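You operate a simulated robot arm through the tools that you are given. There is no shell and no other tool.

Carry out the task below with a simulated two-armed robot. There is one attempt and no reset: what you move stays moved.

Task
Heat the steel kettle to the temperature printed on the tin of dark tea and keep it warm.
Fine: heat key first, then the warm key.
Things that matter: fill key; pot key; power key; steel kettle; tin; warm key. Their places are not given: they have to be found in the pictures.

The check looks at the end state, three seconds after you hand in, the way a careful person would. Anything else that was tipped, shoved, dropped, spilled or broken makes it a failure.

Robot
Two 7-joint arms with fingered hands on one trunk that stands fixed in place. Base frame: the origin is at the foot of the trunk, x ahead of it, y to its left, z up. Units: m, degrees, N and s.
The left shoulder is at [0.07, 0.166, 1.093], the right one opposite. With the tool pointing down near the work surface each hand reaches from about 0.1 to 0.92 m from the base axis, measured 20 degrees to its own side. Payload 4.1 kg a hand.
The TCP of each hand is the grasp point between the finger pads, 0.032 m short of the fingertips. In the tool frame z runs along the fingers and y along their closing line. The gripper opens to 0.108 m; its body begins 0.038 m behind the TCP. The gripper is a hand of 4 fingers: y runs from the thumb to the fingers, the wrist lies at [-0.016, -0.108, -0.186] in the tool frame, and closing takes about 1.5 s.
Orientation is that of the tool frame in the base frame, as a unit quaternion [x, y, z, w]. With the fingers straight down and the wrist toward the robot, the tool's x, y and z point along [0, 1, 0], [1, 0, 0] and [0, 0, -1] of the base frame.

Tools
- The arms move only by the tool send_rows. It takes "left_increments", "right_increments" or both (then of equal length, played together; a hand with none holds still); each is a list of rows, each a list of 6 numbers: the shift along the tool's x, y, z in mm, then the turn, a rotation vector about the tool's x, y, z in degrees. In form: [[dx, dy, dz, rx, ry, rz], ...]. A call has 1 to 20 rows; each row shifts and turns the commanded pose from where the row before left it, along the tool's axes as they then stand. "left_claw" and "right_claw" are, for a hand that has rows, the closure, from 0 (fully open) to 1 (shut), set as the call begins (left out, the last holds). A row lasts 0.2 s, in which the tool goes at most 0.05 m and 8.6 degrees; a call with a longer step from one row to the next is refused whole, and so is a gripper value outside its range. A pose out of reach is approached as far as the arm can. The call stops where the force on the tool passes 40 N (or 10 N more than at its start, if that is more) or the arm is blocked; 0.2 s more then pass. The fingers move at their own pace (about 0.045 m/s each) and stop on an object; they squeeze with about 32 N. The grip force told is the motor's: it shows also when the fingers shut on nothing. Time passes only in rows, and 0.2 s behind the last, so rows that do not move let the fingers close. It gives the time, the measured TCP pose, the force on the tool (base axes), the opening and the grip force at its end, in the units of the frame above (readings bear some noise), with the torque about the TCP (base axes, N m) and any sound that the robot's microphone picked up.
- Cameras (640 x 400 px; columns grow to the right, rows downward): "scene" is now at [0.1286, 0.0465, 1.3292]; the picture's right is [0.52, -0.85, 0.00], its down [-0.44, -0.27, -0.86] and it looks along [0.73, 0.45, -0.52] (base axes); focal length 259 px, centre (320, 200). "left" rides on the left gripper at [-0.064, -0.093, -0.132] in its tool frame; the picture's right is [-0.80, -0.28, 0.53], its down [0.55, -0.71, 0.45] and it looks along [0.25, 0.65, 0.72] (tool axes); focal length 247 px, centre (320, 200). "right" rides on the right gripper at [0.064, -0.093, -0.132] in its tool frame; the picture's right is [-0.80, 0.28, -0.53], its down [-0.55, -0.71, 0.45] and it looks along [-0.25, 0.65, 0.72] (tool axes); focal length 247 px, centre (320, 200).
- capture(camera): a new picture of that camera. It takes no simulated time.
- move_column(by): slides the trunk up (or, below 0, down) by that many m; the arms and the scene camera ride with it, the base frame stays. It gives what a move gives, with no picture.
- finger_targets(index, middle, ring, thumb_bend, hand): sets how far each is bent, from 0 (flat) to 1 (curled in); at 0.3 the hand is open as for a grip, at 0.7 the pads meet at the TCP. One left out holds its place. A second passes; each finger stops where it meets its share of the squeeze, and holds until it gets a number again. A gripper value or a shape takes the hand back. It gives what a move gives, with no picture; readings hold the bend of each and the force on the fingers (four entries, about 0 where the hand has none), thumb and palm.
- preshape(shape, hand): the hand has 4 fingers and takes this shape, open, in about a second: jaw (thumb against the fingers, like two jaws); tri (thumb and two fingers); tip (a fingertip pinch); poke (one finger out to press); point (the index stretched); flat (the hand flat); cup (the hand cupped); fist (a fist). The gripper value then closes the fingers along that shape, each until it touches; the sizes above hold for jaw. It gives what a move gives, with no picture.
- aim_head(pan, tilt): turns the head with the scene camera to pan (to the left, within 86 degrees either way) and tilt (down, from -29 to 69), counted from straight ahead of the robot. It gives what a move gives.
- pixel_to_xyz(camera, pixels): for up to 12 pixels [column, row] of the newest picture of that camera ("zoom" is the newest enlarged one), the place [x, y, z] in the base frame of the surface seen there, good to about 0.003 m. It takes no simulated time.
- zoom(camera, box): a new picture of the part [left, top, right, bottom] of that camera's present view, enlarged. It takes no simulated time.
- hand_in(): hands the job in; it is judged then, once.

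Unless the task says otherwise, let go and move clear before handing in.

The tools are called after ">>>" by a JSON object that holds its "op" and its "data". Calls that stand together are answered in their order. send_rows: Moves the arms, as the interface text tells. Its arguments: {"type":"object","properties":{"left_increments":{"type":"array"},"left_claw":{"type":"number"},"right_increments":{"type":"array"},"right_claw":{"type":"number"}},"required":[]} The other tools are called the same way: move_column (by) moves the trunk up or down; preshape (shape, hand) gives the hand a shape; finger_targets (index, middle, ring, thumb_bend, hand) moves the fingers one by one; aim_head (pan, tilt) turns the head that bears the scene camera; capture (camera) takes a picture; pixel_to_xyz (camera, pixels) gives the place of the surface under pixels of a picture; zoom (camera, box) takes an enlarged picture of a part of a camera's view; hand_in () hands the job in.

At the start:

```text
time_s: 0.0
left_position: [0.4065, 0.5363, 1.1104]
left_orientation: [0.707, 0.708, 0.0, 0.0]
left_wrist_force: [0.7, -0.4, -0.9]
left_torque: [-0.03, 0.02, 0.0]
left_gripper_width: 0.1075
left_gripper_force: 0.1
left_shape: jaw
left_bend: [0.3, 0.3, 0.3, 0.3]
left_finger forces: [0.0, 0.1, 0.0, 0.0, 0.0, 0.0]
right_position: [0.6889, 0.0921, 1.2078]
right_orientation: [0.707, 0.707, 0.0, 0.0]
right_wrist_force: [0.0, -0.8, -0.1]
right_torque: [0.02, -0.03, -0.04]
right_gripper_width: 0.1078
right_gripper_force: 0.0
right_shape: jaw
right_bend: [0.3, 0.3, 0.3, 0.3]
right_finger forces: [0.0, 0.0, 0.0, 0.0, 0.0, 0.1]
trunk travel left (down, up): [-0.6, 0.34]
head pan, tilt (commanded): [31.3, 31.0]
```

scene: 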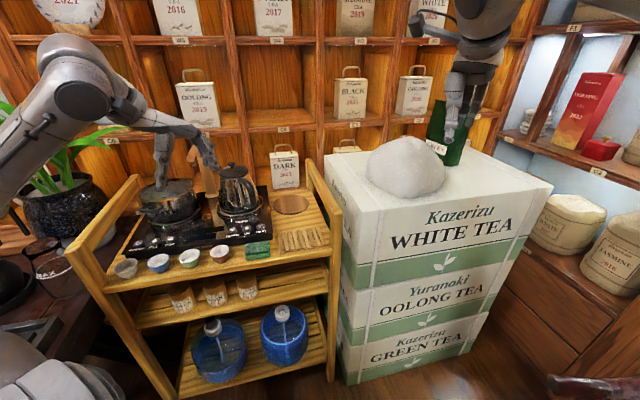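
right: 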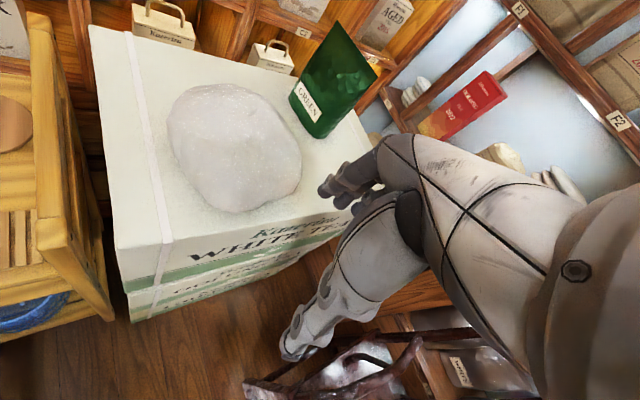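
left: 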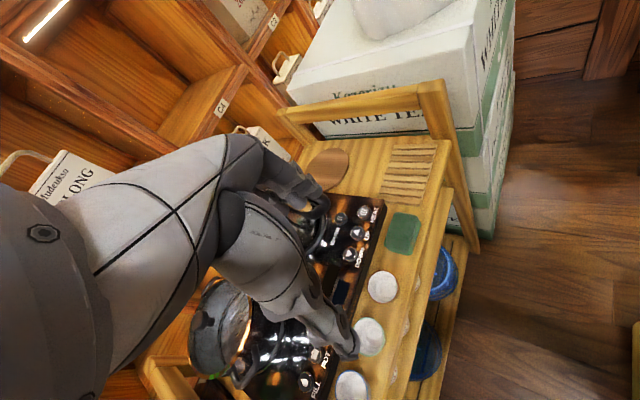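

The scene picture shows a tea cart with a black hob unit around (200,220) and two vessels; a tin or tins marked "DARK" near (285,170). I'll zoom in on both to read labels.

>>> {"op": "zoom", "data": {"camera": "scene", "box": [100, 140, 340, 290]}}

>>> {"op": "zoom", "data": {"camera": "scene", "box": [250, 130, 330, 180]}}

>>> {"op": "zoom", "data": {"camera": "left", "box": [180, 140, 440, 400]}}

```text
2.67 times, centred on (220, 215) of scene
```

zoom: 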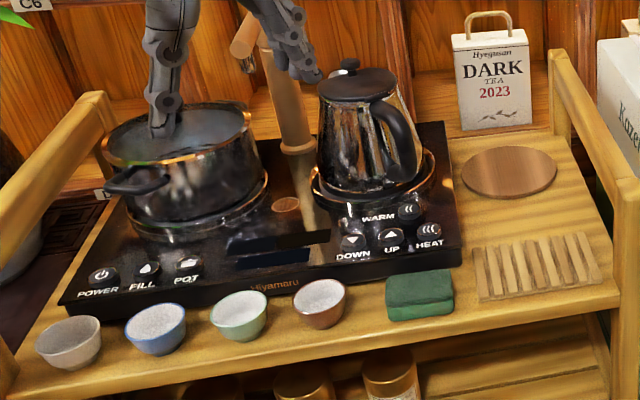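

```text
8.00 times, centred on (290, 155) of scene
```

zoom: 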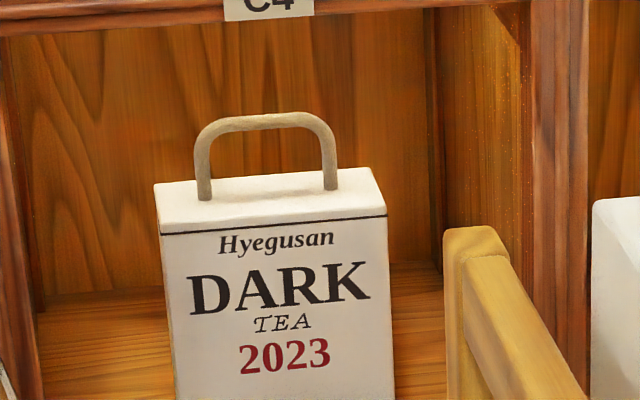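

```text
1.54 times, centred on (310, 270) of left
```

zoom: 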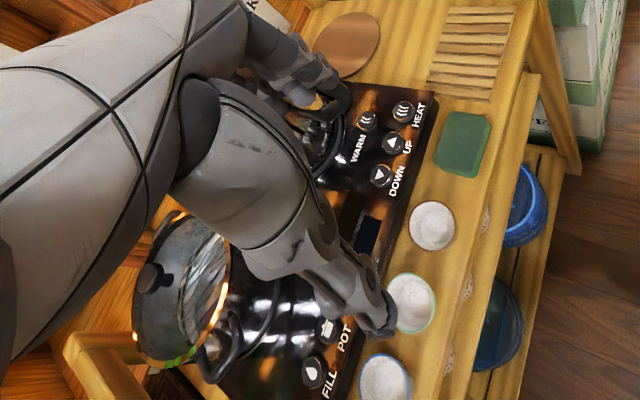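

The hob panel has POWER, FILL, POT on the left and WARM, DOWN, UP, HEAT on the right, and the display looks dark. Three tins with gold lids stand on the middle shelf around (180–250,295); I'll zoom there and look over the rest.

>>> {"op": "zoom", "data": {"camera": "scene", "box": [150, 265, 290, 345]}}

>>> {"op": "zoom", "data": {"camera": "scene", "box": [160, 275, 210, 315]}}

>>> {"op": "zoom", "data": {"camera": "scene", "box": [225, 265, 275, 305]}}

>>> {"op": "zoom", "data": {"camera": "scene", "box": [195, 270, 245, 310]}}

```text
4.57 times, centred on (220, 305) of scene
```

zoom: 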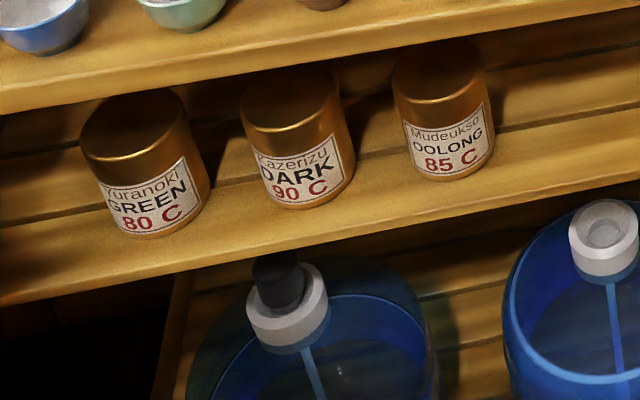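

```text
10.00 times, centred on (185, 295) of scene
```

zoom: 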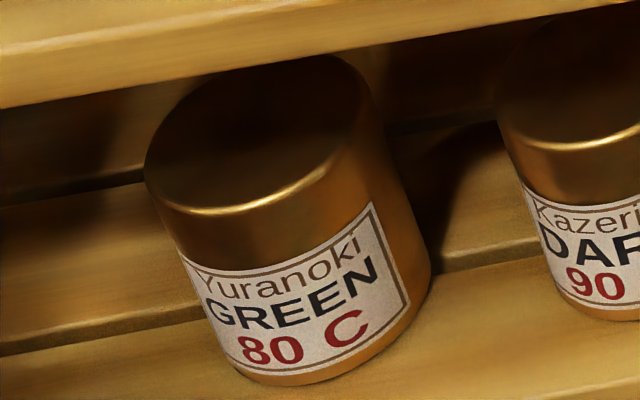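

```text
10.00 times, centred on (250, 285) of scene
```

zoom: 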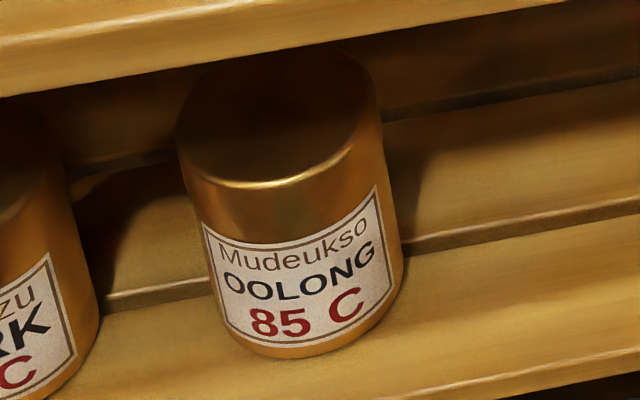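

```text
10.00 times, centred on (220, 290) of scene
```

zoom: 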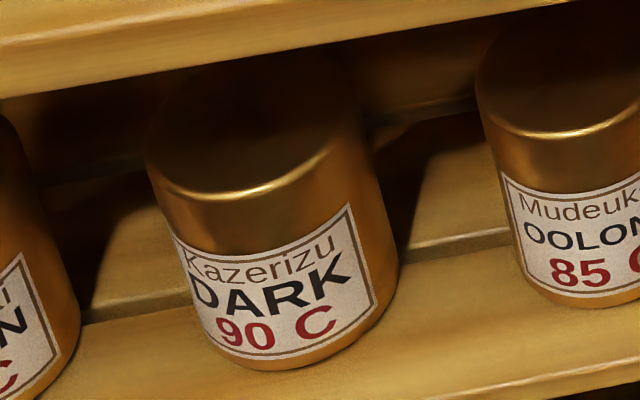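

The dark tea tin reads 90 C. Now I'll locate the keys on the panel in 3D using the zoomed view of the panel.

>>> {"op": "zoom", "data": {"camera": "scene", "box": [210, 200, 280, 250]}}

>>> {"op": "pixel_to_xyz", "data": {"camera": "scene", "pixels": [[139, 243], [155, 241], [171, 239], [232, 230], [247, 228], [262, 225], [254, 219], [205, 232], [265, 165], [240, 175], [235, 190], [170, 200]]}}

>>> {"op": "zoom", "data": {"camera": "scene", "box": [120, 215, 220, 275]}}

```text
8.00 times, centred on (245, 225) of scene
```

zoom: 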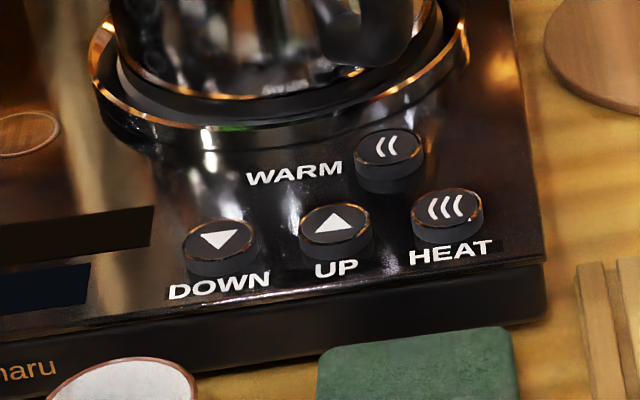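

```text
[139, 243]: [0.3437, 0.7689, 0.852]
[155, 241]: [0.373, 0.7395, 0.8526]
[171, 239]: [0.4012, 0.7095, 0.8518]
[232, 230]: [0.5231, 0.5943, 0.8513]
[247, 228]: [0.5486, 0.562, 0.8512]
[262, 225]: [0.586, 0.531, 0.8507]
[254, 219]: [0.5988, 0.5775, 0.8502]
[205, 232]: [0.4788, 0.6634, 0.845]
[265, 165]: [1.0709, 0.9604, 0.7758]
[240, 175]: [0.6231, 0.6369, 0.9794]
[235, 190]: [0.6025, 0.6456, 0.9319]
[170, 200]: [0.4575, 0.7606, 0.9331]
```

```text
6.40 times, centred on (170, 245) of scene
```

zoom: 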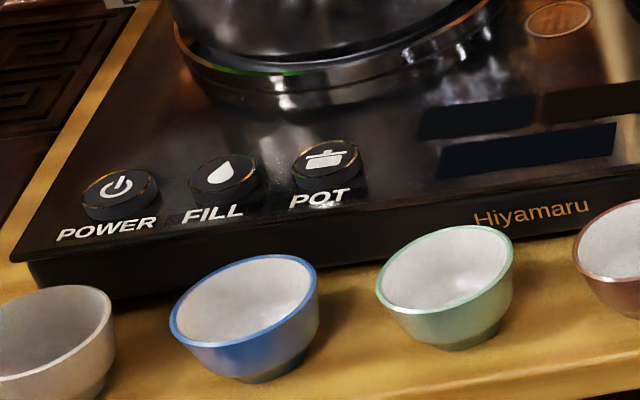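

Keys are clear: POWER at zoom (120,190), FILL (222,172), POT (328,158), with dark display strips at (520,135). I'll get precise locations from this zoom, then the right cluster.

>>> {"op": "pixel_to_xyz", "data": {"camera": "zoom", "pixels": [[120, 187], [222, 172], [328, 158], [200, 200], [60, 245], [480, 118], [530, 150], [245, 315], [445, 285], [45, 340], [558, 20], [20, 250]]}}

>>> {"op": "zoom", "data": {"camera": "scene", "box": [210, 200, 280, 250]}}

>>> {"op": "pixel_to_xyz", "data": {"camera": "zoom", "pixels": [[390, 147], [447, 213], [336, 222], [220, 238], [270, 290], [543, 250], [415, 380], [390, 30], [100, 80], [460, 40], [600, 280], [150, 280]]}}

```text
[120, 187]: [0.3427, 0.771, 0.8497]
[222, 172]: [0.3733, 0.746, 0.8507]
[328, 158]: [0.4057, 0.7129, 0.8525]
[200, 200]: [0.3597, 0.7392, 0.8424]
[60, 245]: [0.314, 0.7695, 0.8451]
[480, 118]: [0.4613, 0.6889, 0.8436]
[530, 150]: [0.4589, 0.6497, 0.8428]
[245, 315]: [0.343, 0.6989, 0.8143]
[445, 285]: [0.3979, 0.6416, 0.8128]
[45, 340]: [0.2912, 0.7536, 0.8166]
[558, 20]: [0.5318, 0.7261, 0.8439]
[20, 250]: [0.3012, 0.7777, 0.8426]
```

```text
8.00 times, centred on (245, 225) of scene
```

zoom: 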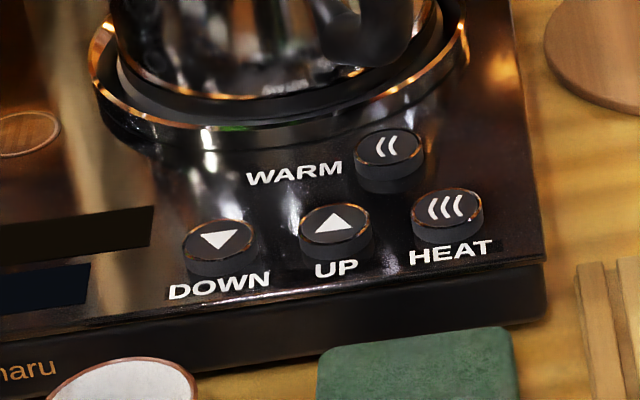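

```text
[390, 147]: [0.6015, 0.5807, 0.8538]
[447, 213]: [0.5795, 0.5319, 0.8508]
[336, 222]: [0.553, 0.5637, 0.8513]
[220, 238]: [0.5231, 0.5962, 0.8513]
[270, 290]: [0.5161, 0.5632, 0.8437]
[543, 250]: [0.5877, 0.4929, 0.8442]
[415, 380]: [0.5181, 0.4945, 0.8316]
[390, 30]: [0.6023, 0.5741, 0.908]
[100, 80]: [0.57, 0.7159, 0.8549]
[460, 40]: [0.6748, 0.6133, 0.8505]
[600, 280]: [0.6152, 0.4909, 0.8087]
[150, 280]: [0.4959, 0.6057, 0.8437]
```

Keys are at about z 0.851: POWER (0.343,0.771), WARM (0.601,0.581), HEAT (0.580,0.532), UP (0.552,0.563), DOWN (0.523,0.595); the kettle handle overhangs near WARM. I'll shape the left hand to poke and look at it.

>>> {"op": "preshape", "data": {"hand": "left", "shape": "poke"}}

>>> {"op": "capture", "data": {"camera": "scene"}}

>>> {"op": "capture", "data": {"camera": "left"}}

>>> {"op": "capture", "data": {"camera": "right"}}

```text
time_s: 0.9
left_position: [0.4062, 0.5368, 1.1097]
left_orientation: [0.707, 0.708, -0.001, 0.0]
left_wrist_force: [0.0, -0.8, -0.1]
left_torque: [0.0, -0.02, 0.01]
left_gripper_width: 0.0
left_gripper_force: 0.0
left_shape: poke
left_bend: [0.7, 0.7, 0.99, 1.0]
left_finger forces: [0.0, 0.0, 0.1, 0.0, 0.0, 0.0]
right_position: [0.6875, 0.0928, 1.2065]
right_orientation: [0.707, 0.708, 0.001, 0.0]
right_wrist_force: [-0.6, 0.3, 0.4]
right_torque: [0.02, -0.01, 0.03]
right_gripper_width: 0.1076
right_gripper_force: 0.0
right_shape: jaw
right_bend: [0.3, 0.3, 0.3, 0.3]
right_finger forces: [0.1, 0.0, 0.0, 0.0, 0.1, 0.0]
trunk travel left (down, up): [-0.6, 0.34]
head pan, tilt (commanded): [31.3, 31.0]
```

```text
taken
```

scene: 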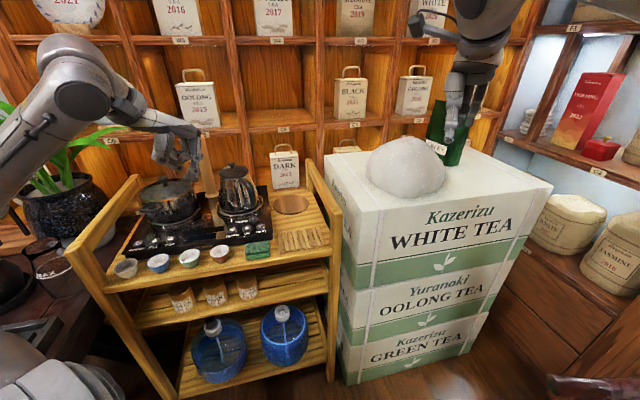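

```text
taken
```

left: 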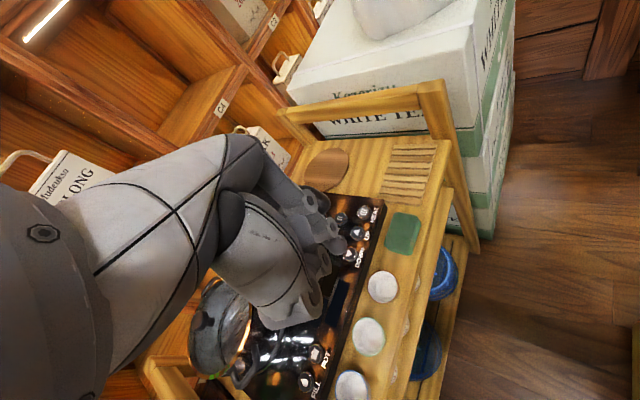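

```text
taken
```

right: 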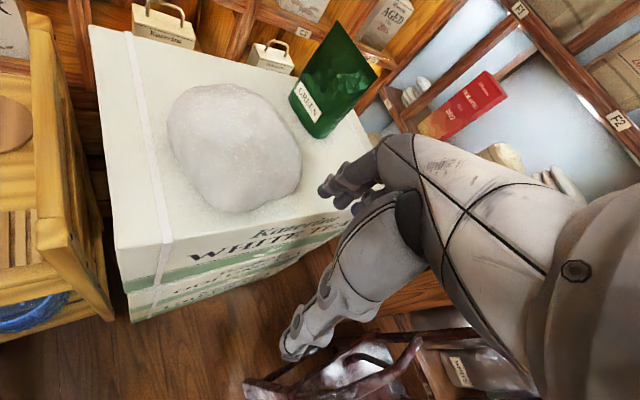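

Now I can view the hand and the kettle more clearly. I'll zoom on the hand at (180,150) and on the kettle at (237,190).

>>> {"op": "zoom", "data": {"camera": "scene", "box": [130, 100, 230, 200]}}

>>> {"op": "zoom", "data": {"camera": "scene", "box": [200, 155, 290, 235]}}

>>> {"op": "zoom", "data": {"camera": "left", "box": [200, 150, 400, 350]}}

```text
4.00 times, centred on (180, 150) of scene
```

zoom: 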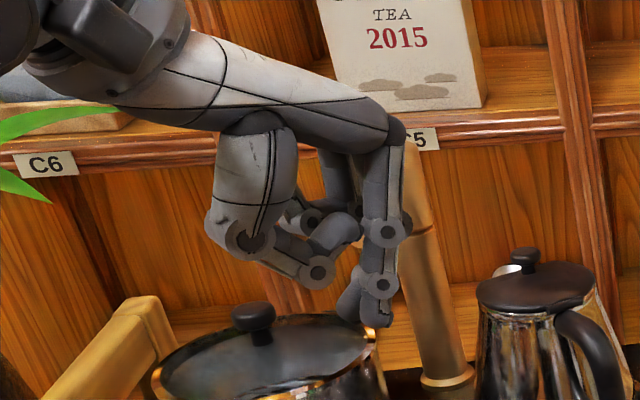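

```text
5.00 times, centred on (245, 195) of scene
```

zoom: 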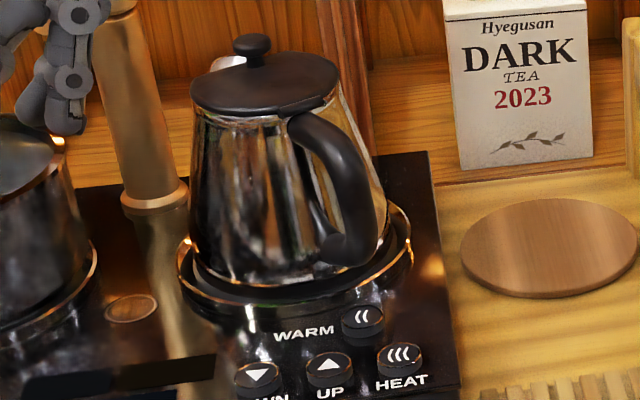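

```text
2.00 times, centred on (300, 250) of left
```

zoom: 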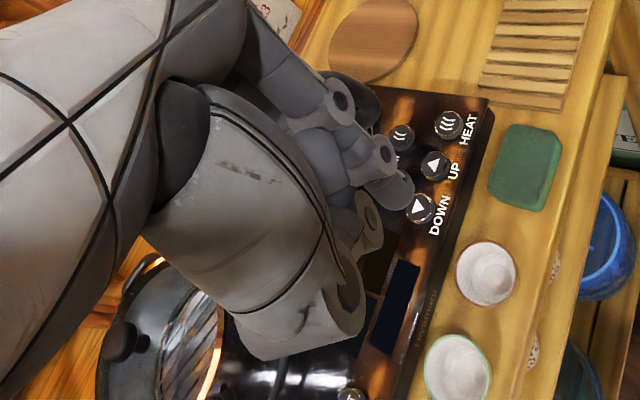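

The poke shape leaves two fingers out (zoom (385,230)); I'd prefer one finger. I'll try "point" and look.

>>> {"op": "preshape", "data": {"hand": "left", "shape": "point"}}

>>> {"op": "zoom", "data": {"camera": "scene", "box": [130, 100, 230, 200]}}

>>> {"op": "zoom", "data": {"camera": "left", "box": [200, 150, 400, 350]}}

```text
time_s: 1.8
left_position: [0.4074, 0.5374, 1.11]
left_orientation: [0.707, 0.707, 0.0, 0.0]
left_wrist_force: [1.5, 0.5, 0.5]
left_torque: [0.01, -0.01, 0.0]
left_gripper_width: 0.0
left_gripper_force: 0.0
left_shape: point
left_bend: [0.19, 1.0, 1.0, 0.99]
left_finger forces: [0.0, 0.1, 0.1, 0.0, 0.0, 0.0]
right_position: [0.6865, 0.0916, 1.2073]
right_orientation: [0.707, 0.707, 0.0, 0.001]
right_wrist_force: [0.0, -0.2, 0.4]
right_torque: [-0.03, 0.03, 0.01]
right_gripper_width: 0.1075
right_gripper_force: 0.0
right_shape: jaw
right_bend: [0.3, 0.3, 0.3, 0.3]
right_finger forces: [0.0, 0.0, 0.0, 0.1, 0.0, 0.1]
trunk travel left (down, up): [-0.6, 0.34]
head pan, tilt (commanded): [31.3, 31.0]
```

```text
4.00 times, centred on (180, 150) of scene
```

zoom: 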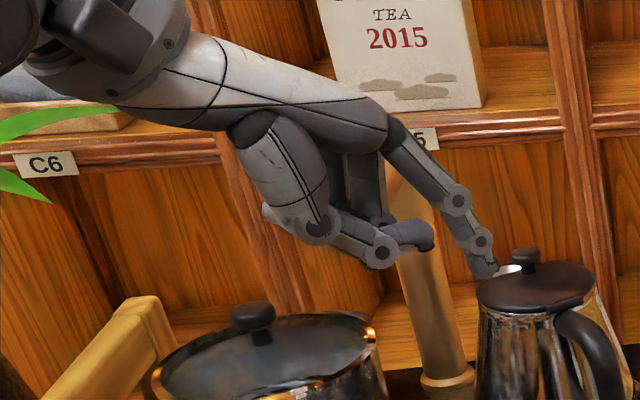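

```text
2.00 times, centred on (300, 250) of left
```

zoom: 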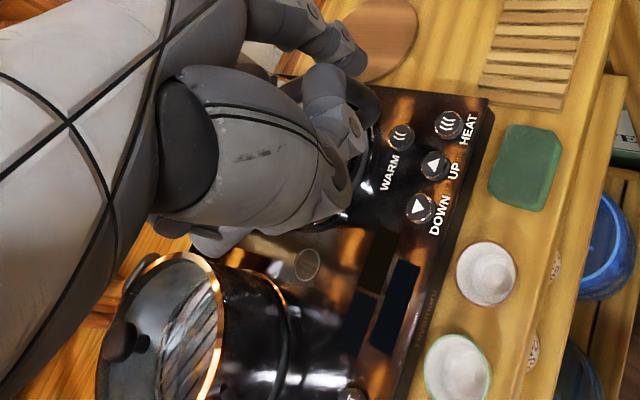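

The "point" shape leaves just the index out, tip at zoom (482,268) of the scene zoom. I'll measure the fingertip and finger segments in 3D.

>>> {"op": "zoom", "data": {"camera": "scene", "box": [210, 120, 260, 180]}}

>>> {"op": "zoom", "data": {"camera": "scene", "box": [180, 120, 230, 180]}}

```text
6.67 times, centred on (235, 150) of scene
```

zoom: 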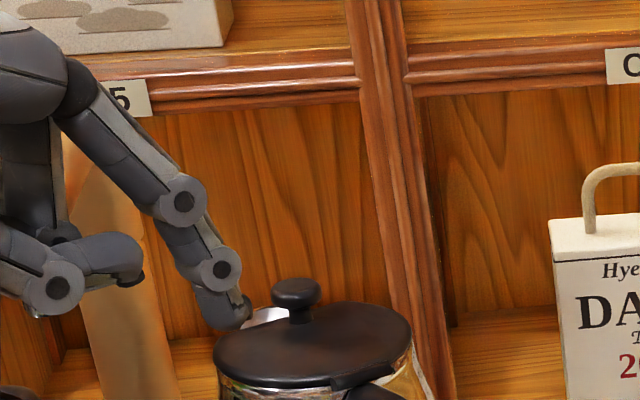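

```text
6.67 times, centred on (205, 150) of scene
```

zoom: 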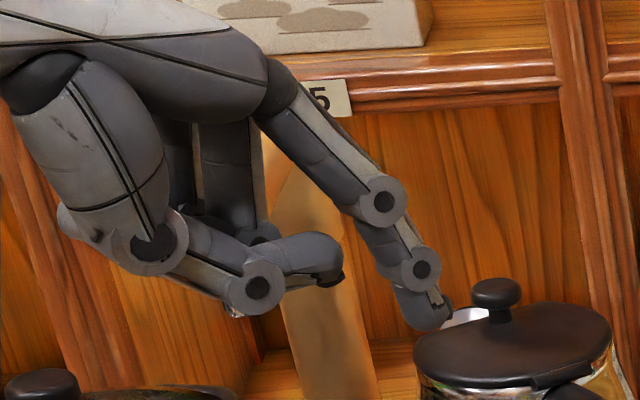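

>>> {"op": "pixel_to_xyz", "data": {"camera": "zoom", "pixels": [[425, 318], [420, 268], [382, 200], [280, 85], [330, 250], [255, 288], [440, 318], [310, 275], [150, 245], [410, 315], [325, 140], [395, 290]]}}

```text
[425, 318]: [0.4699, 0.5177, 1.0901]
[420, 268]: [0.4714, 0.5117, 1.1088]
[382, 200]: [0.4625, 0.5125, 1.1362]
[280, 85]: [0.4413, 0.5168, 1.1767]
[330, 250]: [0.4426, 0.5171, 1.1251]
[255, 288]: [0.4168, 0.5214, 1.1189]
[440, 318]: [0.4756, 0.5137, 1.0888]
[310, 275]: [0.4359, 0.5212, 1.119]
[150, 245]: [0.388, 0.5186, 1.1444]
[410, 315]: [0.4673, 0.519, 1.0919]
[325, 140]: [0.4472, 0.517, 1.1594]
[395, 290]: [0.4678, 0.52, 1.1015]
```

The index tip is about 65 mm ahead (tool y), ~24 mm beyond the TCP (tool z), slanted ~19° forward. Now I'll measure the kettle body, handle and the space near WARM.

>>> {"op": "zoom", "data": {"camera": "scene", "box": [220, 155, 290, 235]}}

>>> {"op": "zoom", "data": {"camera": "left", "box": [300, 180, 400, 280]}}

```text
5.00 times, centred on (255, 195) of scene
```

zoom: 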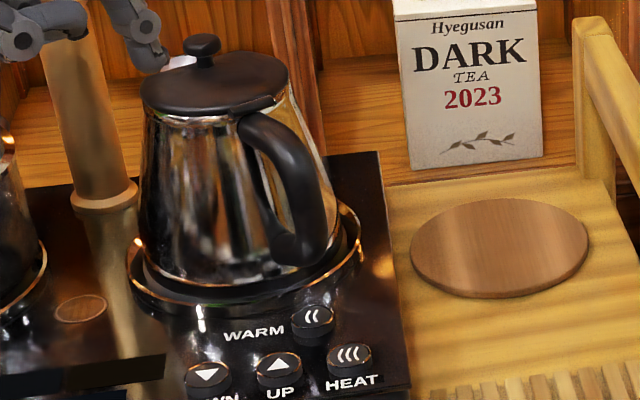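

```text
4.00 times, centred on (350, 230) of left
```

zoom: 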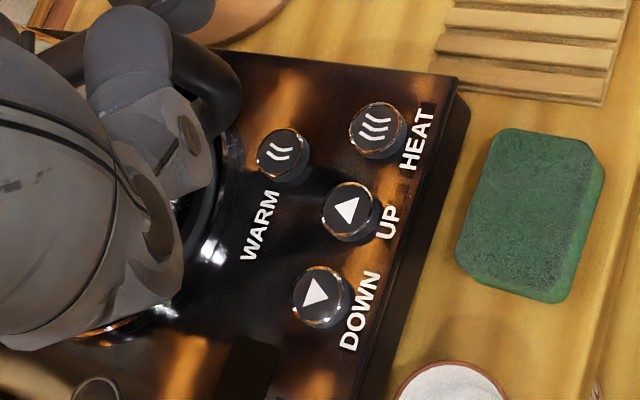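

>>> {"op": "pixel_to_xyz", "data": {"camera": "scene", "pixels": [[240.5, 179.5], [247, 181], [251, 187], [254, 193], [254.5, 199], [252.5, 204], [247.5, 205], [231, 163], [231, 173], [222, 206], [240, 213], [263, 200]]}}

>>> {"op": "pixel_to_xyz", "data": {"camera": "left", "pixels": [[330.5, 198], [325, 190], [341, 218], [364, 212], [358, 233], [350.5, 254], [384, 200], [377, 232]]}}

```text
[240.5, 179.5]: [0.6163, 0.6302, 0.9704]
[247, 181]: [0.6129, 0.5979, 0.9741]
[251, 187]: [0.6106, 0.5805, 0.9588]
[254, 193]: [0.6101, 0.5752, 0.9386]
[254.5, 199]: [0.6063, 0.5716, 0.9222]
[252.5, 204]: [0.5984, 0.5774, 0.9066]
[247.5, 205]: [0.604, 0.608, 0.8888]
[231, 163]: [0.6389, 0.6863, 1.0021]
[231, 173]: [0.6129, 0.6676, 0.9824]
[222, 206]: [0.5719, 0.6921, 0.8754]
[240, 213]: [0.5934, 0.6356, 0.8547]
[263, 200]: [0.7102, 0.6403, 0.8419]
```

```text
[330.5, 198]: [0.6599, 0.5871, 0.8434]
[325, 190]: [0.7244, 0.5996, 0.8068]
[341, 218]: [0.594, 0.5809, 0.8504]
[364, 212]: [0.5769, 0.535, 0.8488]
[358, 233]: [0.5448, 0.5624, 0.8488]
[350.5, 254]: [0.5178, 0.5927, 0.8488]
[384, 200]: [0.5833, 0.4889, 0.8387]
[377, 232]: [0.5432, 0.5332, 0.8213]
```

WARM sits at about (0.598,0.581) with the kettle handle's lower end ~5 cm above it, so I want a slanted finger coming from the front of the cart. I'll straighten the index further and see how it lies.

>>> {"op": "finger_targets", "data": {"hand": "left", "index": 0.05, "middle": 1.0, "ring": 1.0, "thumb_bend": 1.0}}

>>> {"op": "zoom", "data": {"camera": "scene", "box": [180, 120, 260, 180]}}

>>> {"op": "zoom", "data": {"camera": "scene", "box": [110, 170, 210, 250]}}

```text
time_s: 2.8
left_position: [0.4072, 0.5363, 1.1101]
left_orientation: [0.707, 0.707, 0.001, 0.0]
left_wrist_force: [0.6, 0.5, -0.5]
left_torque: [-0.02, -0.03, 0.03]
left_gripper_width: 0.0462
left_gripper_force: 0.1
left_shape: fingers
left_bend: [0.05, 1.0, 1.0, 1.0]
left_finger forces: [0.1, 0.0, 0.0, 0.0, 0.0, 0.0]
right_position: [0.6872, 0.0922, 1.2068]
right_orientation: [0.707, 0.707, 0.0, 0.0]
right_wrist_force: [-0.5, 0.3, -0.2]
right_torque: [0.0, -0.02, 0.0]
right_gripper_width: 0.1074
right_gripper_force: 0.1
right_shape: jaw
right_bend: [0.3, 0.3, 0.3, 0.3]
right_finger forces: [0.0, 0.0, 0.0, 0.1, 0.0, 0.0]
trunk travel left (down, up): [-0.6, 0.34]
head pan, tilt (commanded): [31.3, 31.0]
```

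```text
6.67 times, centred on (220, 150) of scene
```

zoom: 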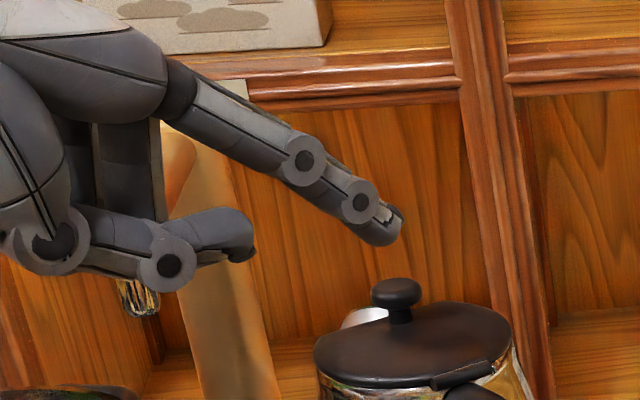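

```text
5.00 times, centred on (160, 210) of scene
```

zoom: 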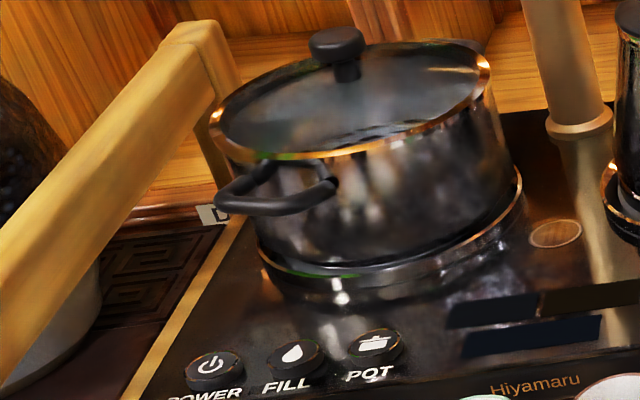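

The pot handle overhangs near POWER/FILL at zoom (275,195), and the cart's side rail is left of POWER. I'll measure those and the new fingertip at scene (229.7,155).

>>> {"op": "capture", "data": {"camera": "scene"}}

>>> {"op": "pixel_to_xyz", "data": {"camera": "scene", "pixels": [[230, 154.5], [231.5, 153], [226, 150.2], [217.5, 144], [198, 133], [197.5, 160], [209, 156], [151, 210.5], [161, 208], [142, 209], [117, 210], [105, 222]]}}

```text
taken
```

scene: 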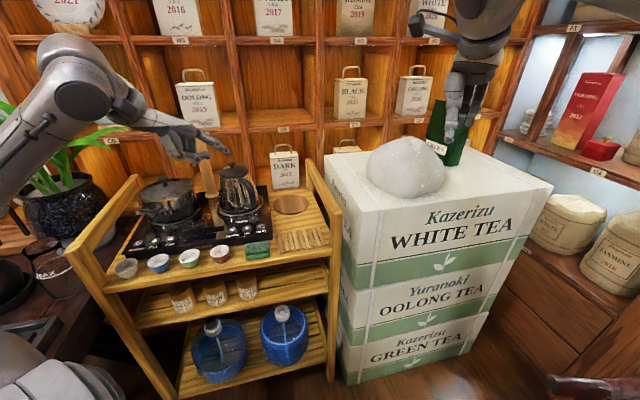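

```text
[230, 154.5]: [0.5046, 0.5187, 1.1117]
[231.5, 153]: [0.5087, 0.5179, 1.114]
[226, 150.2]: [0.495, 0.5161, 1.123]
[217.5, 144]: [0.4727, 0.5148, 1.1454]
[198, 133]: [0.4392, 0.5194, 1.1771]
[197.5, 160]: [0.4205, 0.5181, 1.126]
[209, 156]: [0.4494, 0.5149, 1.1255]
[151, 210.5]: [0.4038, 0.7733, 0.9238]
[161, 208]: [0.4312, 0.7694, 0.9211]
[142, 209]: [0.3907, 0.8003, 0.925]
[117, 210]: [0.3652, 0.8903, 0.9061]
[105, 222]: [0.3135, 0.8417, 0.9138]
```

The straight index lies ~45° to the tool axis, tip about [-10, 103, 2] mm in the tool frame. Before turning the hand I'll check where the bamboo tap and cart rail stand.

>>> {"op": "pixel_to_xyz", "data": {"camera": "scene", "pixels": [[208, 178], [212, 193], [205, 165], [162, 178], [72, 258], [85, 242], [95, 232], [130, 190], [78, 268], [90, 285]]}}

>>> {"op": "zoom", "data": {"camera": "left", "box": [120, 220, 420, 400]}}

>>> {"op": "zoom", "data": {"camera": "scene", "box": [50, 160, 190, 300]}}

```text
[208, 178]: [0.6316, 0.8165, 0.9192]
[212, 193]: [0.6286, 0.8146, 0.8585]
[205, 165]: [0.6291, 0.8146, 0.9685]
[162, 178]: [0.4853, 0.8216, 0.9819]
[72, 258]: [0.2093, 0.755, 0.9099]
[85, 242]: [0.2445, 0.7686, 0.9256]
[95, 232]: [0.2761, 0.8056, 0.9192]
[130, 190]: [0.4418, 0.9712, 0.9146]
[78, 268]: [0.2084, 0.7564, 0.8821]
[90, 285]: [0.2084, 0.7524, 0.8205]
```

```text
2.13 times, centred on (270, 310) of left
```

zoom: 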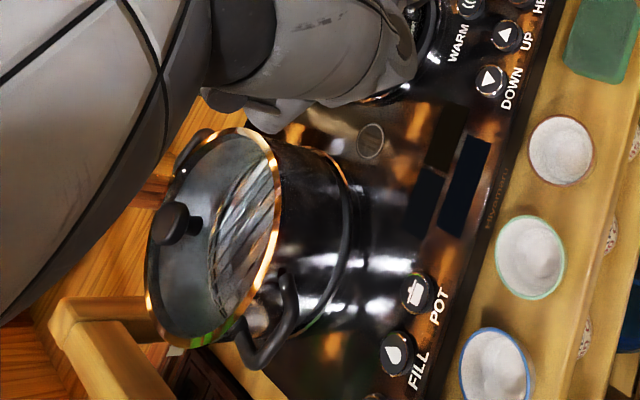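

```text
2.86 times, centred on (120, 230) of scene
```

zoom: 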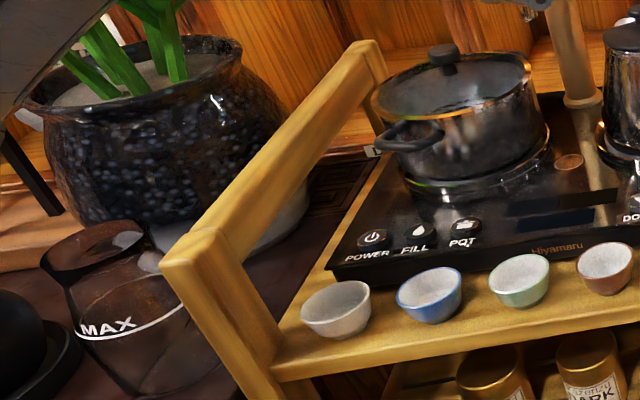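

The tap stands at (0.63,0.815), well clear; the rail lies left of POWER at z≈0.92. I'll turn the left hand in place to point along +y and pitch it 15°.

>>> {"op": "send_rows", "data": {"left_increments": [[0, 0, 0, 0, 0, -7.5], [0, 0, 0, 0, 0, -7.5], [0, 0, 0, 0, 0, -7.5], [0, 0, 0, 0, 0, -7.5], [0, 0, 0, 0, 0, -7.5], [0, 0, 0, 0, 0, -7.5], [0, 0, 0, 0, 0, -7.5], [0, 0, 0, 0, 0, -7.5], [0, 0, 0, 0, 0, -7.5], [0, 0, 0, 0, 0, -7.5], [0, 0, 0, 0, 0, -7.5], [0, 0, 0, 0, 0, -7.5], [0, 0, 0, 7.5, 0, 0], [0, 0, 0, 7.5, 0, 0], [0, 0, 0, 0, 0, 0]]}}

>>> {"op": "capture", "data": {"camera": "scene"}}

>>> {"op": "capture", "data": {"camera": "left"}}

```text
time_s: 6.0
left_position: [0.4165, 0.5264, 1.1058]
left_orientation: [0.03, 0.995, -0.097, -0.015]
left_wrist_force: [-0.3, -0.6, 0.4]
left_torque: [-0.01, 0.03, 0.01]
left_gripper_width: 0.0461
left_gripper_force: 0.1
left_shape: fingers
left_bend: [0.05, 1.0, 1.0, 1.0]
left_finger forces: [0.1, 0.0, 0.0, 0.0, 0.0, 0.0]
left hand out of reach, approached as far as the arm can: row 12, 13
right_position: [0.6877, 0.0928, 1.2055]
right_orientation: [0.707, 0.707, -0.001, -0.001]
right_wrist_force: [0.2, 0.8, -0.9]
right_torque: [-0.02, 0.0, 0.01]
right_gripper_width: 0.1078
right_gripper_force: 0.0
right_shape: jaw
right_bend: [0.3, 0.3, 0.3, 0.3]
right_finger forces: [0.1, 0.0, 0.0, 0.1, 0.1, 0.0]
trunk travel left (down, up): [-0.6, 0.34]
head pan, tilt (commanded): [31.3, 31.0]
```

```text
taken
```

scene: 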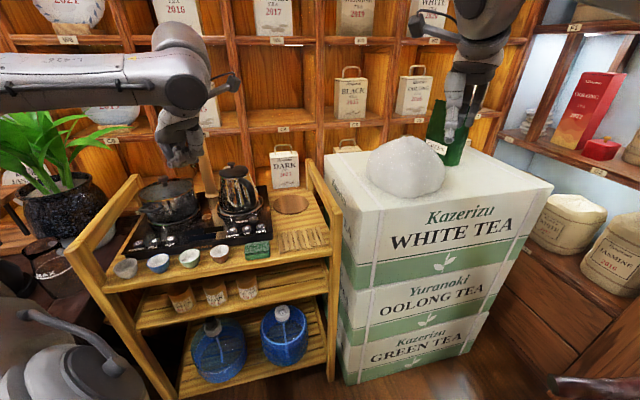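

```text
taken
```

left: 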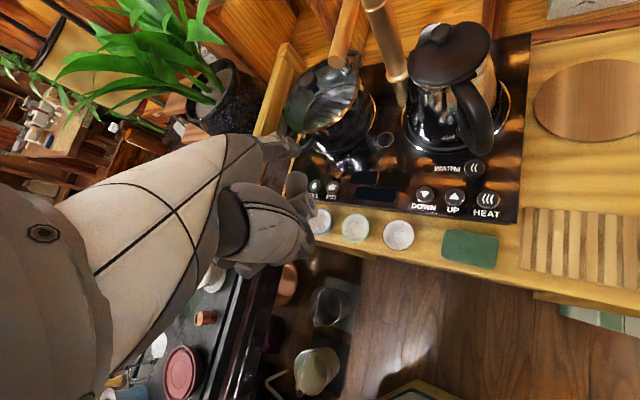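

The last yaw rows were out of reach, so I'll back off to yaw 75°. First I'll use this good left-camera view to re-measure the keys: DOWN (425,192), UP (455,194), HEAT (488,198), WARM (474,167).

>>> {"op": "zoom", "data": {"camera": "left", "box": [280, 120, 540, 250]}}

>>> {"op": "pixel_to_xyz", "data": {"camera": "left", "pixels": [[425, 192], [455, 194], [488, 197], [474, 167], [331, 186], [314, 185], [375, 190], [480, 140], [488, 120]]}}

>>> {"op": "send_rows", "data": {"left_increments": [[0, 0, 0, 0, 1.94, 7.25], [0, 0, 0, 0, 1.94, 7.25], [0, 0, 0, 0, 0, 0], [0, 0, 0, 0, 0, 0]]}}

```text
2.46 times, centred on (410, 185) of left
```

zoom: 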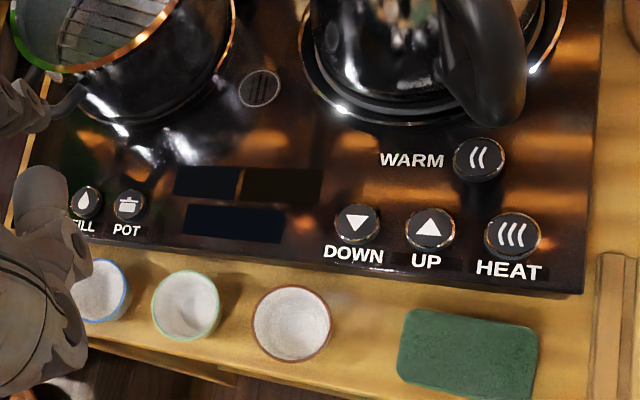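

```text
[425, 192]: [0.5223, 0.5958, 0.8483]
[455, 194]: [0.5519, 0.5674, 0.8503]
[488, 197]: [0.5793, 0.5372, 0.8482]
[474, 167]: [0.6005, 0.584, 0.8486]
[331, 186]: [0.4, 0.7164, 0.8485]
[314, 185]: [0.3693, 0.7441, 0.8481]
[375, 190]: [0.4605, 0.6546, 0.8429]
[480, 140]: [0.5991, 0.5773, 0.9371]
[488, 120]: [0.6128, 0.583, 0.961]
```

```text
time_s: 7.0
left_position: [0.4164, 0.5267, 1.1069]
left_orientation: [0.16, 0.982, -0.097, -0.034]
left_wrist_force: [0.2, 0.0, -0.6]
left_torque: [0.05, -0.02, -0.02]
left_gripper_width: 0.0465
left_gripper_force: 0.1
left_shape: fingers
left_bend: [0.05, 1.0, 1.0, 1.0]
left_finger forces: [0.1, 0.0, 0.0, 0.0, 0.0, 0.0]
right_position: [0.6862, 0.093, 1.2071]
right_orientation: [0.707, 0.707, 0.0, -0.001]
right_wrist_force: [0.1, 0.4, 0.4]
right_torque: [0.01, -0.01, -0.01]
right_gripper_width: 0.1074
right_gripper_force: 0.0
right_shape: jaw
right_bend: [0.3, 0.3, 0.3, 0.3]
right_finger forces: [0.1, 0.0, 0.0, 0.1, 0.0, 0.0]
trunk travel left (down, up): [-0.6, 0.34]
head pan, tilt (commanded): [31.3, 31.0]
```

Key positions agree across views (POWER ≈ (0.342,0.773)). I'll move the left hand across toward POWER, staying ~6 cm higher than hover, then look.

>>> {"op": "send_rows", "data": {"left_increments": [[0, 0, 0, 3.4, 0, 0], [31.7, 21.6, -4.6, 0, 0, 0], [31.7, 21.6, -4.6, 0, 0, 0], [31.7, 21.6, -4.6, 0, 0, 0], [31.7, 21.6, -4.6, 0, 0, 0], [31.7, 21.6, -4.6, 0, 0, 0], [-1.4, 10.4, 38.6, 0, 0, 0], [-1.4, 10.4, 38.6, 0, 0, 0], [-1.4, 10.4, 38.6, 0, 0, 0], [0, 0, 0, 0, 0, 0]]}}

>>> {"op": "capture", "data": {"camera": "scene"}}

>>> {"op": "capture", "data": {"camera": "left"}}

```text
time_s: 9.2
left_position: [0.3026, 0.6813, 0.9879]
left_orientation: [0.158, 0.979, -0.126, -0.04]
left_wrist_force: [0.7, -0.6, -0.1]
left_torque: [0.01, 0.01, 0.06]
left_gripper_width: 0.0464
left_gripper_force: 0.0
left_shape: fingers
left_bend: [0.05, 1.0, 1.0, 1.0]
left_finger forces: [0.1, 0.1, 0.0, 0.0, 0.0, 0.0]
right_position: [0.6882, 0.0923, 1.2065]
right_orientation: [0.707, 0.707, 0.001, 0.0]
right_wrist_force: [-0.6, -0.5, -0.2]
right_torque: [0.01, 0.0, -0.01]
right_gripper_width: 0.1073
right_gripper_force: 0.0
right_shape: jaw
right_bend: [0.3, 0.3, 0.3, 0.3]
right_finger forces: [0.1, 0.0, 0.0, 0.1, 0.0, 0.1]
trunk travel left (down, up): [-0.6, 0.34]
head pan, tilt (commanded): [31.3, 31.0]
```

```text
taken
```

scene: 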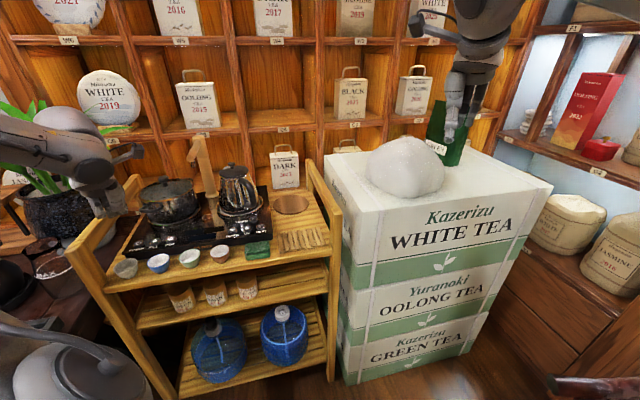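

```text
taken
```

left: 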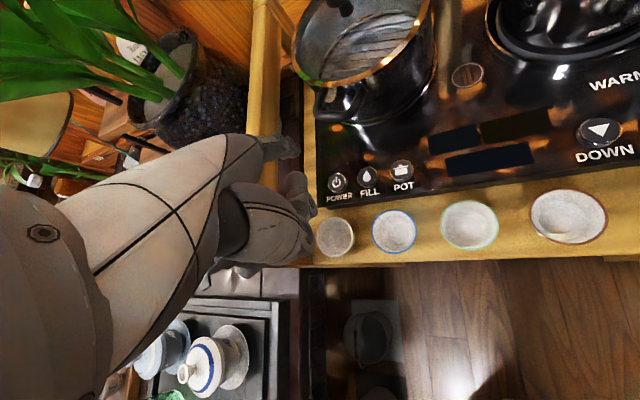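

The hand is now above the POWER side with the tip near left-image (297,147). I'll check the scene zoom to verify the fingertip location and clearance from the rail.

>>> {"op": "zoom", "data": {"camera": "scene", "box": [60, 130, 200, 270]}}

>>> {"op": "pixel_to_xyz", "data": {"camera": "left", "pixels": [[337, 180], [368, 174], [401, 169], [297, 147], [290, 150], [490, 160]]}}

>>> {"op": "zoom", "data": {"camera": "left", "box": [240, 110, 400, 260]}}

```text
2.86 times, centred on (130, 200) of scene
```

zoom: 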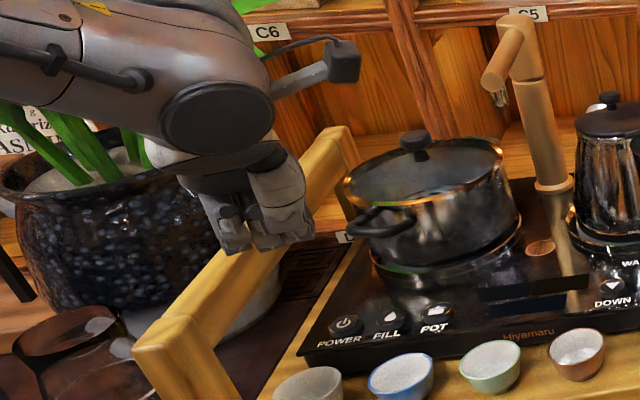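

```text
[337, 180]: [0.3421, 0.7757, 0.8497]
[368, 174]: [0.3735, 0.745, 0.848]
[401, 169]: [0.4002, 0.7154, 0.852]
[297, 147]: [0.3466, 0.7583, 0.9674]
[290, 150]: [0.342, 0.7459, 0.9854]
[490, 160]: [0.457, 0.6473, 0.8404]
```

```text
2.67 times, centred on (320, 185) of left
```

zoom: 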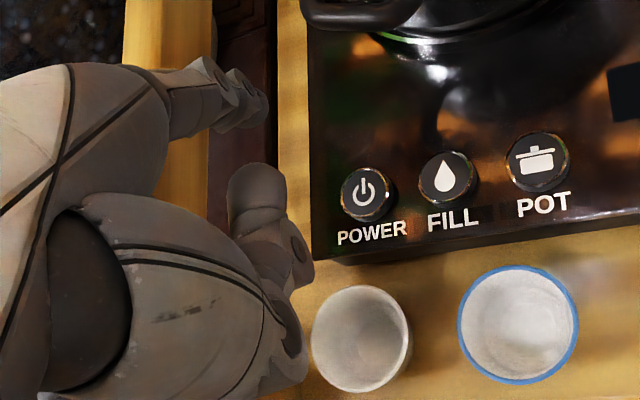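

The tip sits over POWER by both readings (≈(0.343,0.772)). I'll lower it to about 2 cm above the key and look again.

>>> {"op": "send_rows", "data": {"left_increments": [[-1.0, 6.9, 25.8, 0, 0, 0], [-1.0, 6.9, 25.8, 0, 0, 0], [-1.0, 6.9, 25.8, 0, 0, 0], [0, 0, 0, 0, 0, 0]]}}

>>> {"op": "zoom", "data": {"camera": "left", "box": [240, 90, 400, 240]}}

>>> {"op": "zoom", "data": {"camera": "scene", "box": [60, 150, 220, 270]}}

```text
time_s: 10.2
left_position: [0.2996, 0.6795, 0.9068]
left_orientation: [0.158, 0.979, -0.125, -0.039]
left_wrist_force: [1.0, 0.4, -1.3]
left_torque: [0.01, -0.04, -0.02]
left_gripper_width: 0.0464
left_gripper_force: 0.1
left_shape: fingers
left_bend: [0.05, 1.0, 1.0, 1.0]
left_finger forces: [0.0, 0.0, 0.0, 0.1, 0.1, 0.1]
right_position: [0.6876, 0.0927, 1.2073]
right_orientation: [0.707, 0.707, -0.001, 0.0]
right_wrist_force: [1.3, 0.0, -0.2]
right_torque: [0.02, -0.01, -0.02]
right_gripper_width: 0.1076
right_gripper_force: 0.0
right_shape: jaw
right_bend: [0.3, 0.3, 0.3, 0.3]
right_finger forces: [0.0, 0.0, 0.0, 0.0, 0.0, 0.1]
trunk travel left (down, up): [-0.6, 0.34]
head pan, tilt (commanded): [31.3, 31.0]
```

```text
2.67 times, centred on (320, 165) of left
```

zoom: 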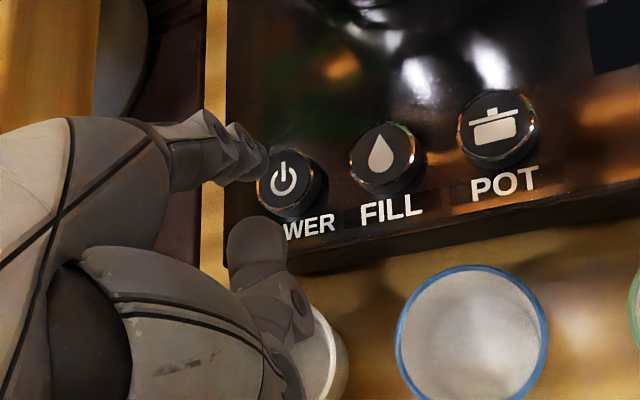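

```text
3.33 times, centred on (140, 210) of scene
```

zoom: 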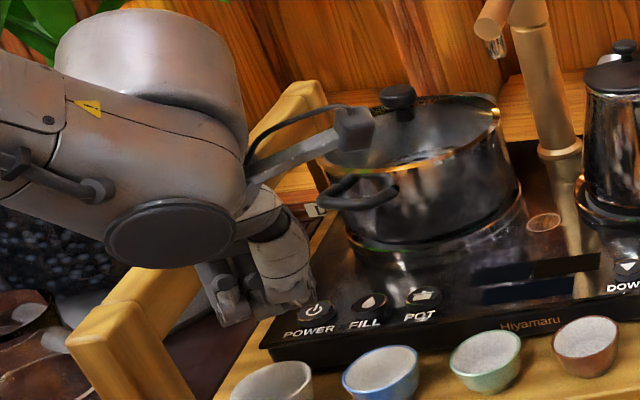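

Projecting straight down, the tip would land within ~4 mm of POWER's centre (zoom (290,183)). I'll nudge it and go down 22 mm gently.

>>> {"op": "send_rows", "data": {"left_increments": [[-0.9, 3.4, -1.0, 0, 0, 0], [-0.2, 1.4, 5.3, 0, 0, 0], [-0.2, 1.4, 5.3, 0, 0, 0], [-0.2, 1.4, 5.3, 0, 0, 0], [-0.2, 1.4, 5.3, 0, 0, 0], [0, 0, 0, 0, 0, 0]]}}

>>> {"op": "zoom", "data": {"camera": "left", "box": [240, 90, 400, 240]}}

```text
time_s: 11.6
left_position: [0.3036, 0.6857, 0.8866]
left_orientation: [0.158, 0.979, -0.125, -0.04]
left_wrist_force: [0.4, -0.1, 0.4]
left_torque: [-0.01, 0.02, -0.02]
left_gripper_width: 0.0465
left_gripper_force: 0.0
left_shape: fingers
left_bend: [0.05, 1.0, 1.0, 1.0]
left_finger forces: [0.0, 0.0, 0.0, 0.0, 0.0, 0.1]
right_position: [0.6872, 0.0924, 1.2069]
right_orientation: [0.707, 0.707, 0.0, 0.0]
right_wrist_force: [0.0, 0.0, 0.4]
right_torque: [-0.01, -0.03, -0.01]
right_gripper_width: 0.1076
right_gripper_force: 0.1
right_shape: jaw
right_bend: [0.3, 0.3, 0.3, 0.3]
right_finger forces: [0.0, 0.1, 0.1, 0.0, 0.0, 0.0]
trunk travel left (down, up): [-0.6, 0.34]
head pan, tilt (commanded): [31.3, 31.0]
```

```text
2.67 times, centred on (320, 165) of left
```

zoom: 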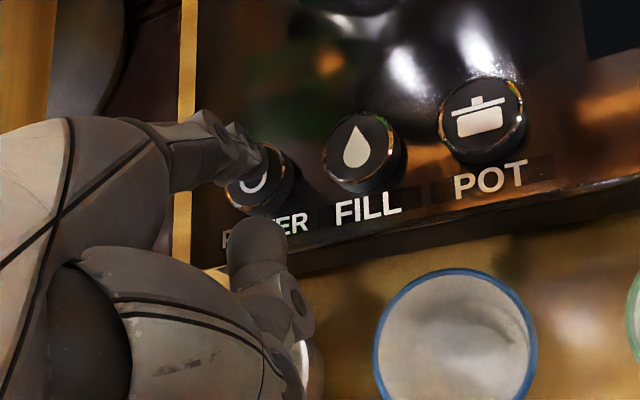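

The tip is about 8 mm above POWER and a few mm past its centre (zoom tip (258,160), key (260,178)). I'll pull back 3 mm and press down in small steps.

>>> {"op": "send_rows", "data": {"left_increments": [[0.5, -3.0, 0.8, 0, 0, 0], [-0.1, 0.65, 2.4, 0, 0, 0], [-0.1, 0.65, 2.4, 0, 0, 0], [-0.1, 0.65, 2.4, 0, 0, 0], [0, 0, 0, 0, 0, 0]]}}

>>> {"op": "zoom", "data": {"camera": "left", "box": [240, 90, 400, 240]}}

```text
time_s: 12.8
left_position: [0.3025, 0.6823, 0.8785]
left_orientation: [0.16, 0.978, -0.125, -0.04]
left_wrist_force: [-0.3, -0.7, 4.2]
left_torque: [0.27, -0.16, 0.01]
left_gripper_width: 0.047
left_gripper_force: 1.8
left_shape: fingers
left_bend: [0.05, 1.0, 1.0, 1.0]
left_finger forces: [3.9, 0.1, 0.0, 0.0, 0.0, 0.1]
right_position: [0.6879, 0.092, 1.2081]
right_orientation: [0.708, 0.707, 0.0, 0.0]
right_wrist_force: [0.5, 0.4, 0.7]
right_torque: [-0.01, 0.0, -0.04]
right_gripper_width: 0.1074
right_gripper_force: 0.0
right_shape: jaw
right_bend: [0.3, 0.3, 0.3, 0.3]
right_finger forces: [0.1, 0.0, 0.0, 0.0, 0.0, 0.1]
trunk travel left (down, up): [-0.6, 0.34]
head pan, tilt (commanded): [31.3, 31.0]
heard: click
```

```text
2.67 times, centred on (320, 165) of left
```

zoom: 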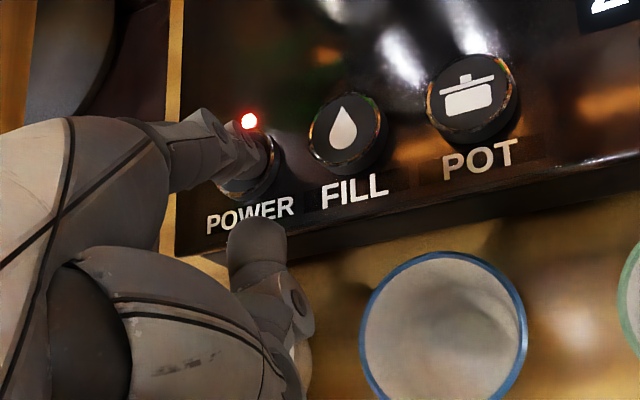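

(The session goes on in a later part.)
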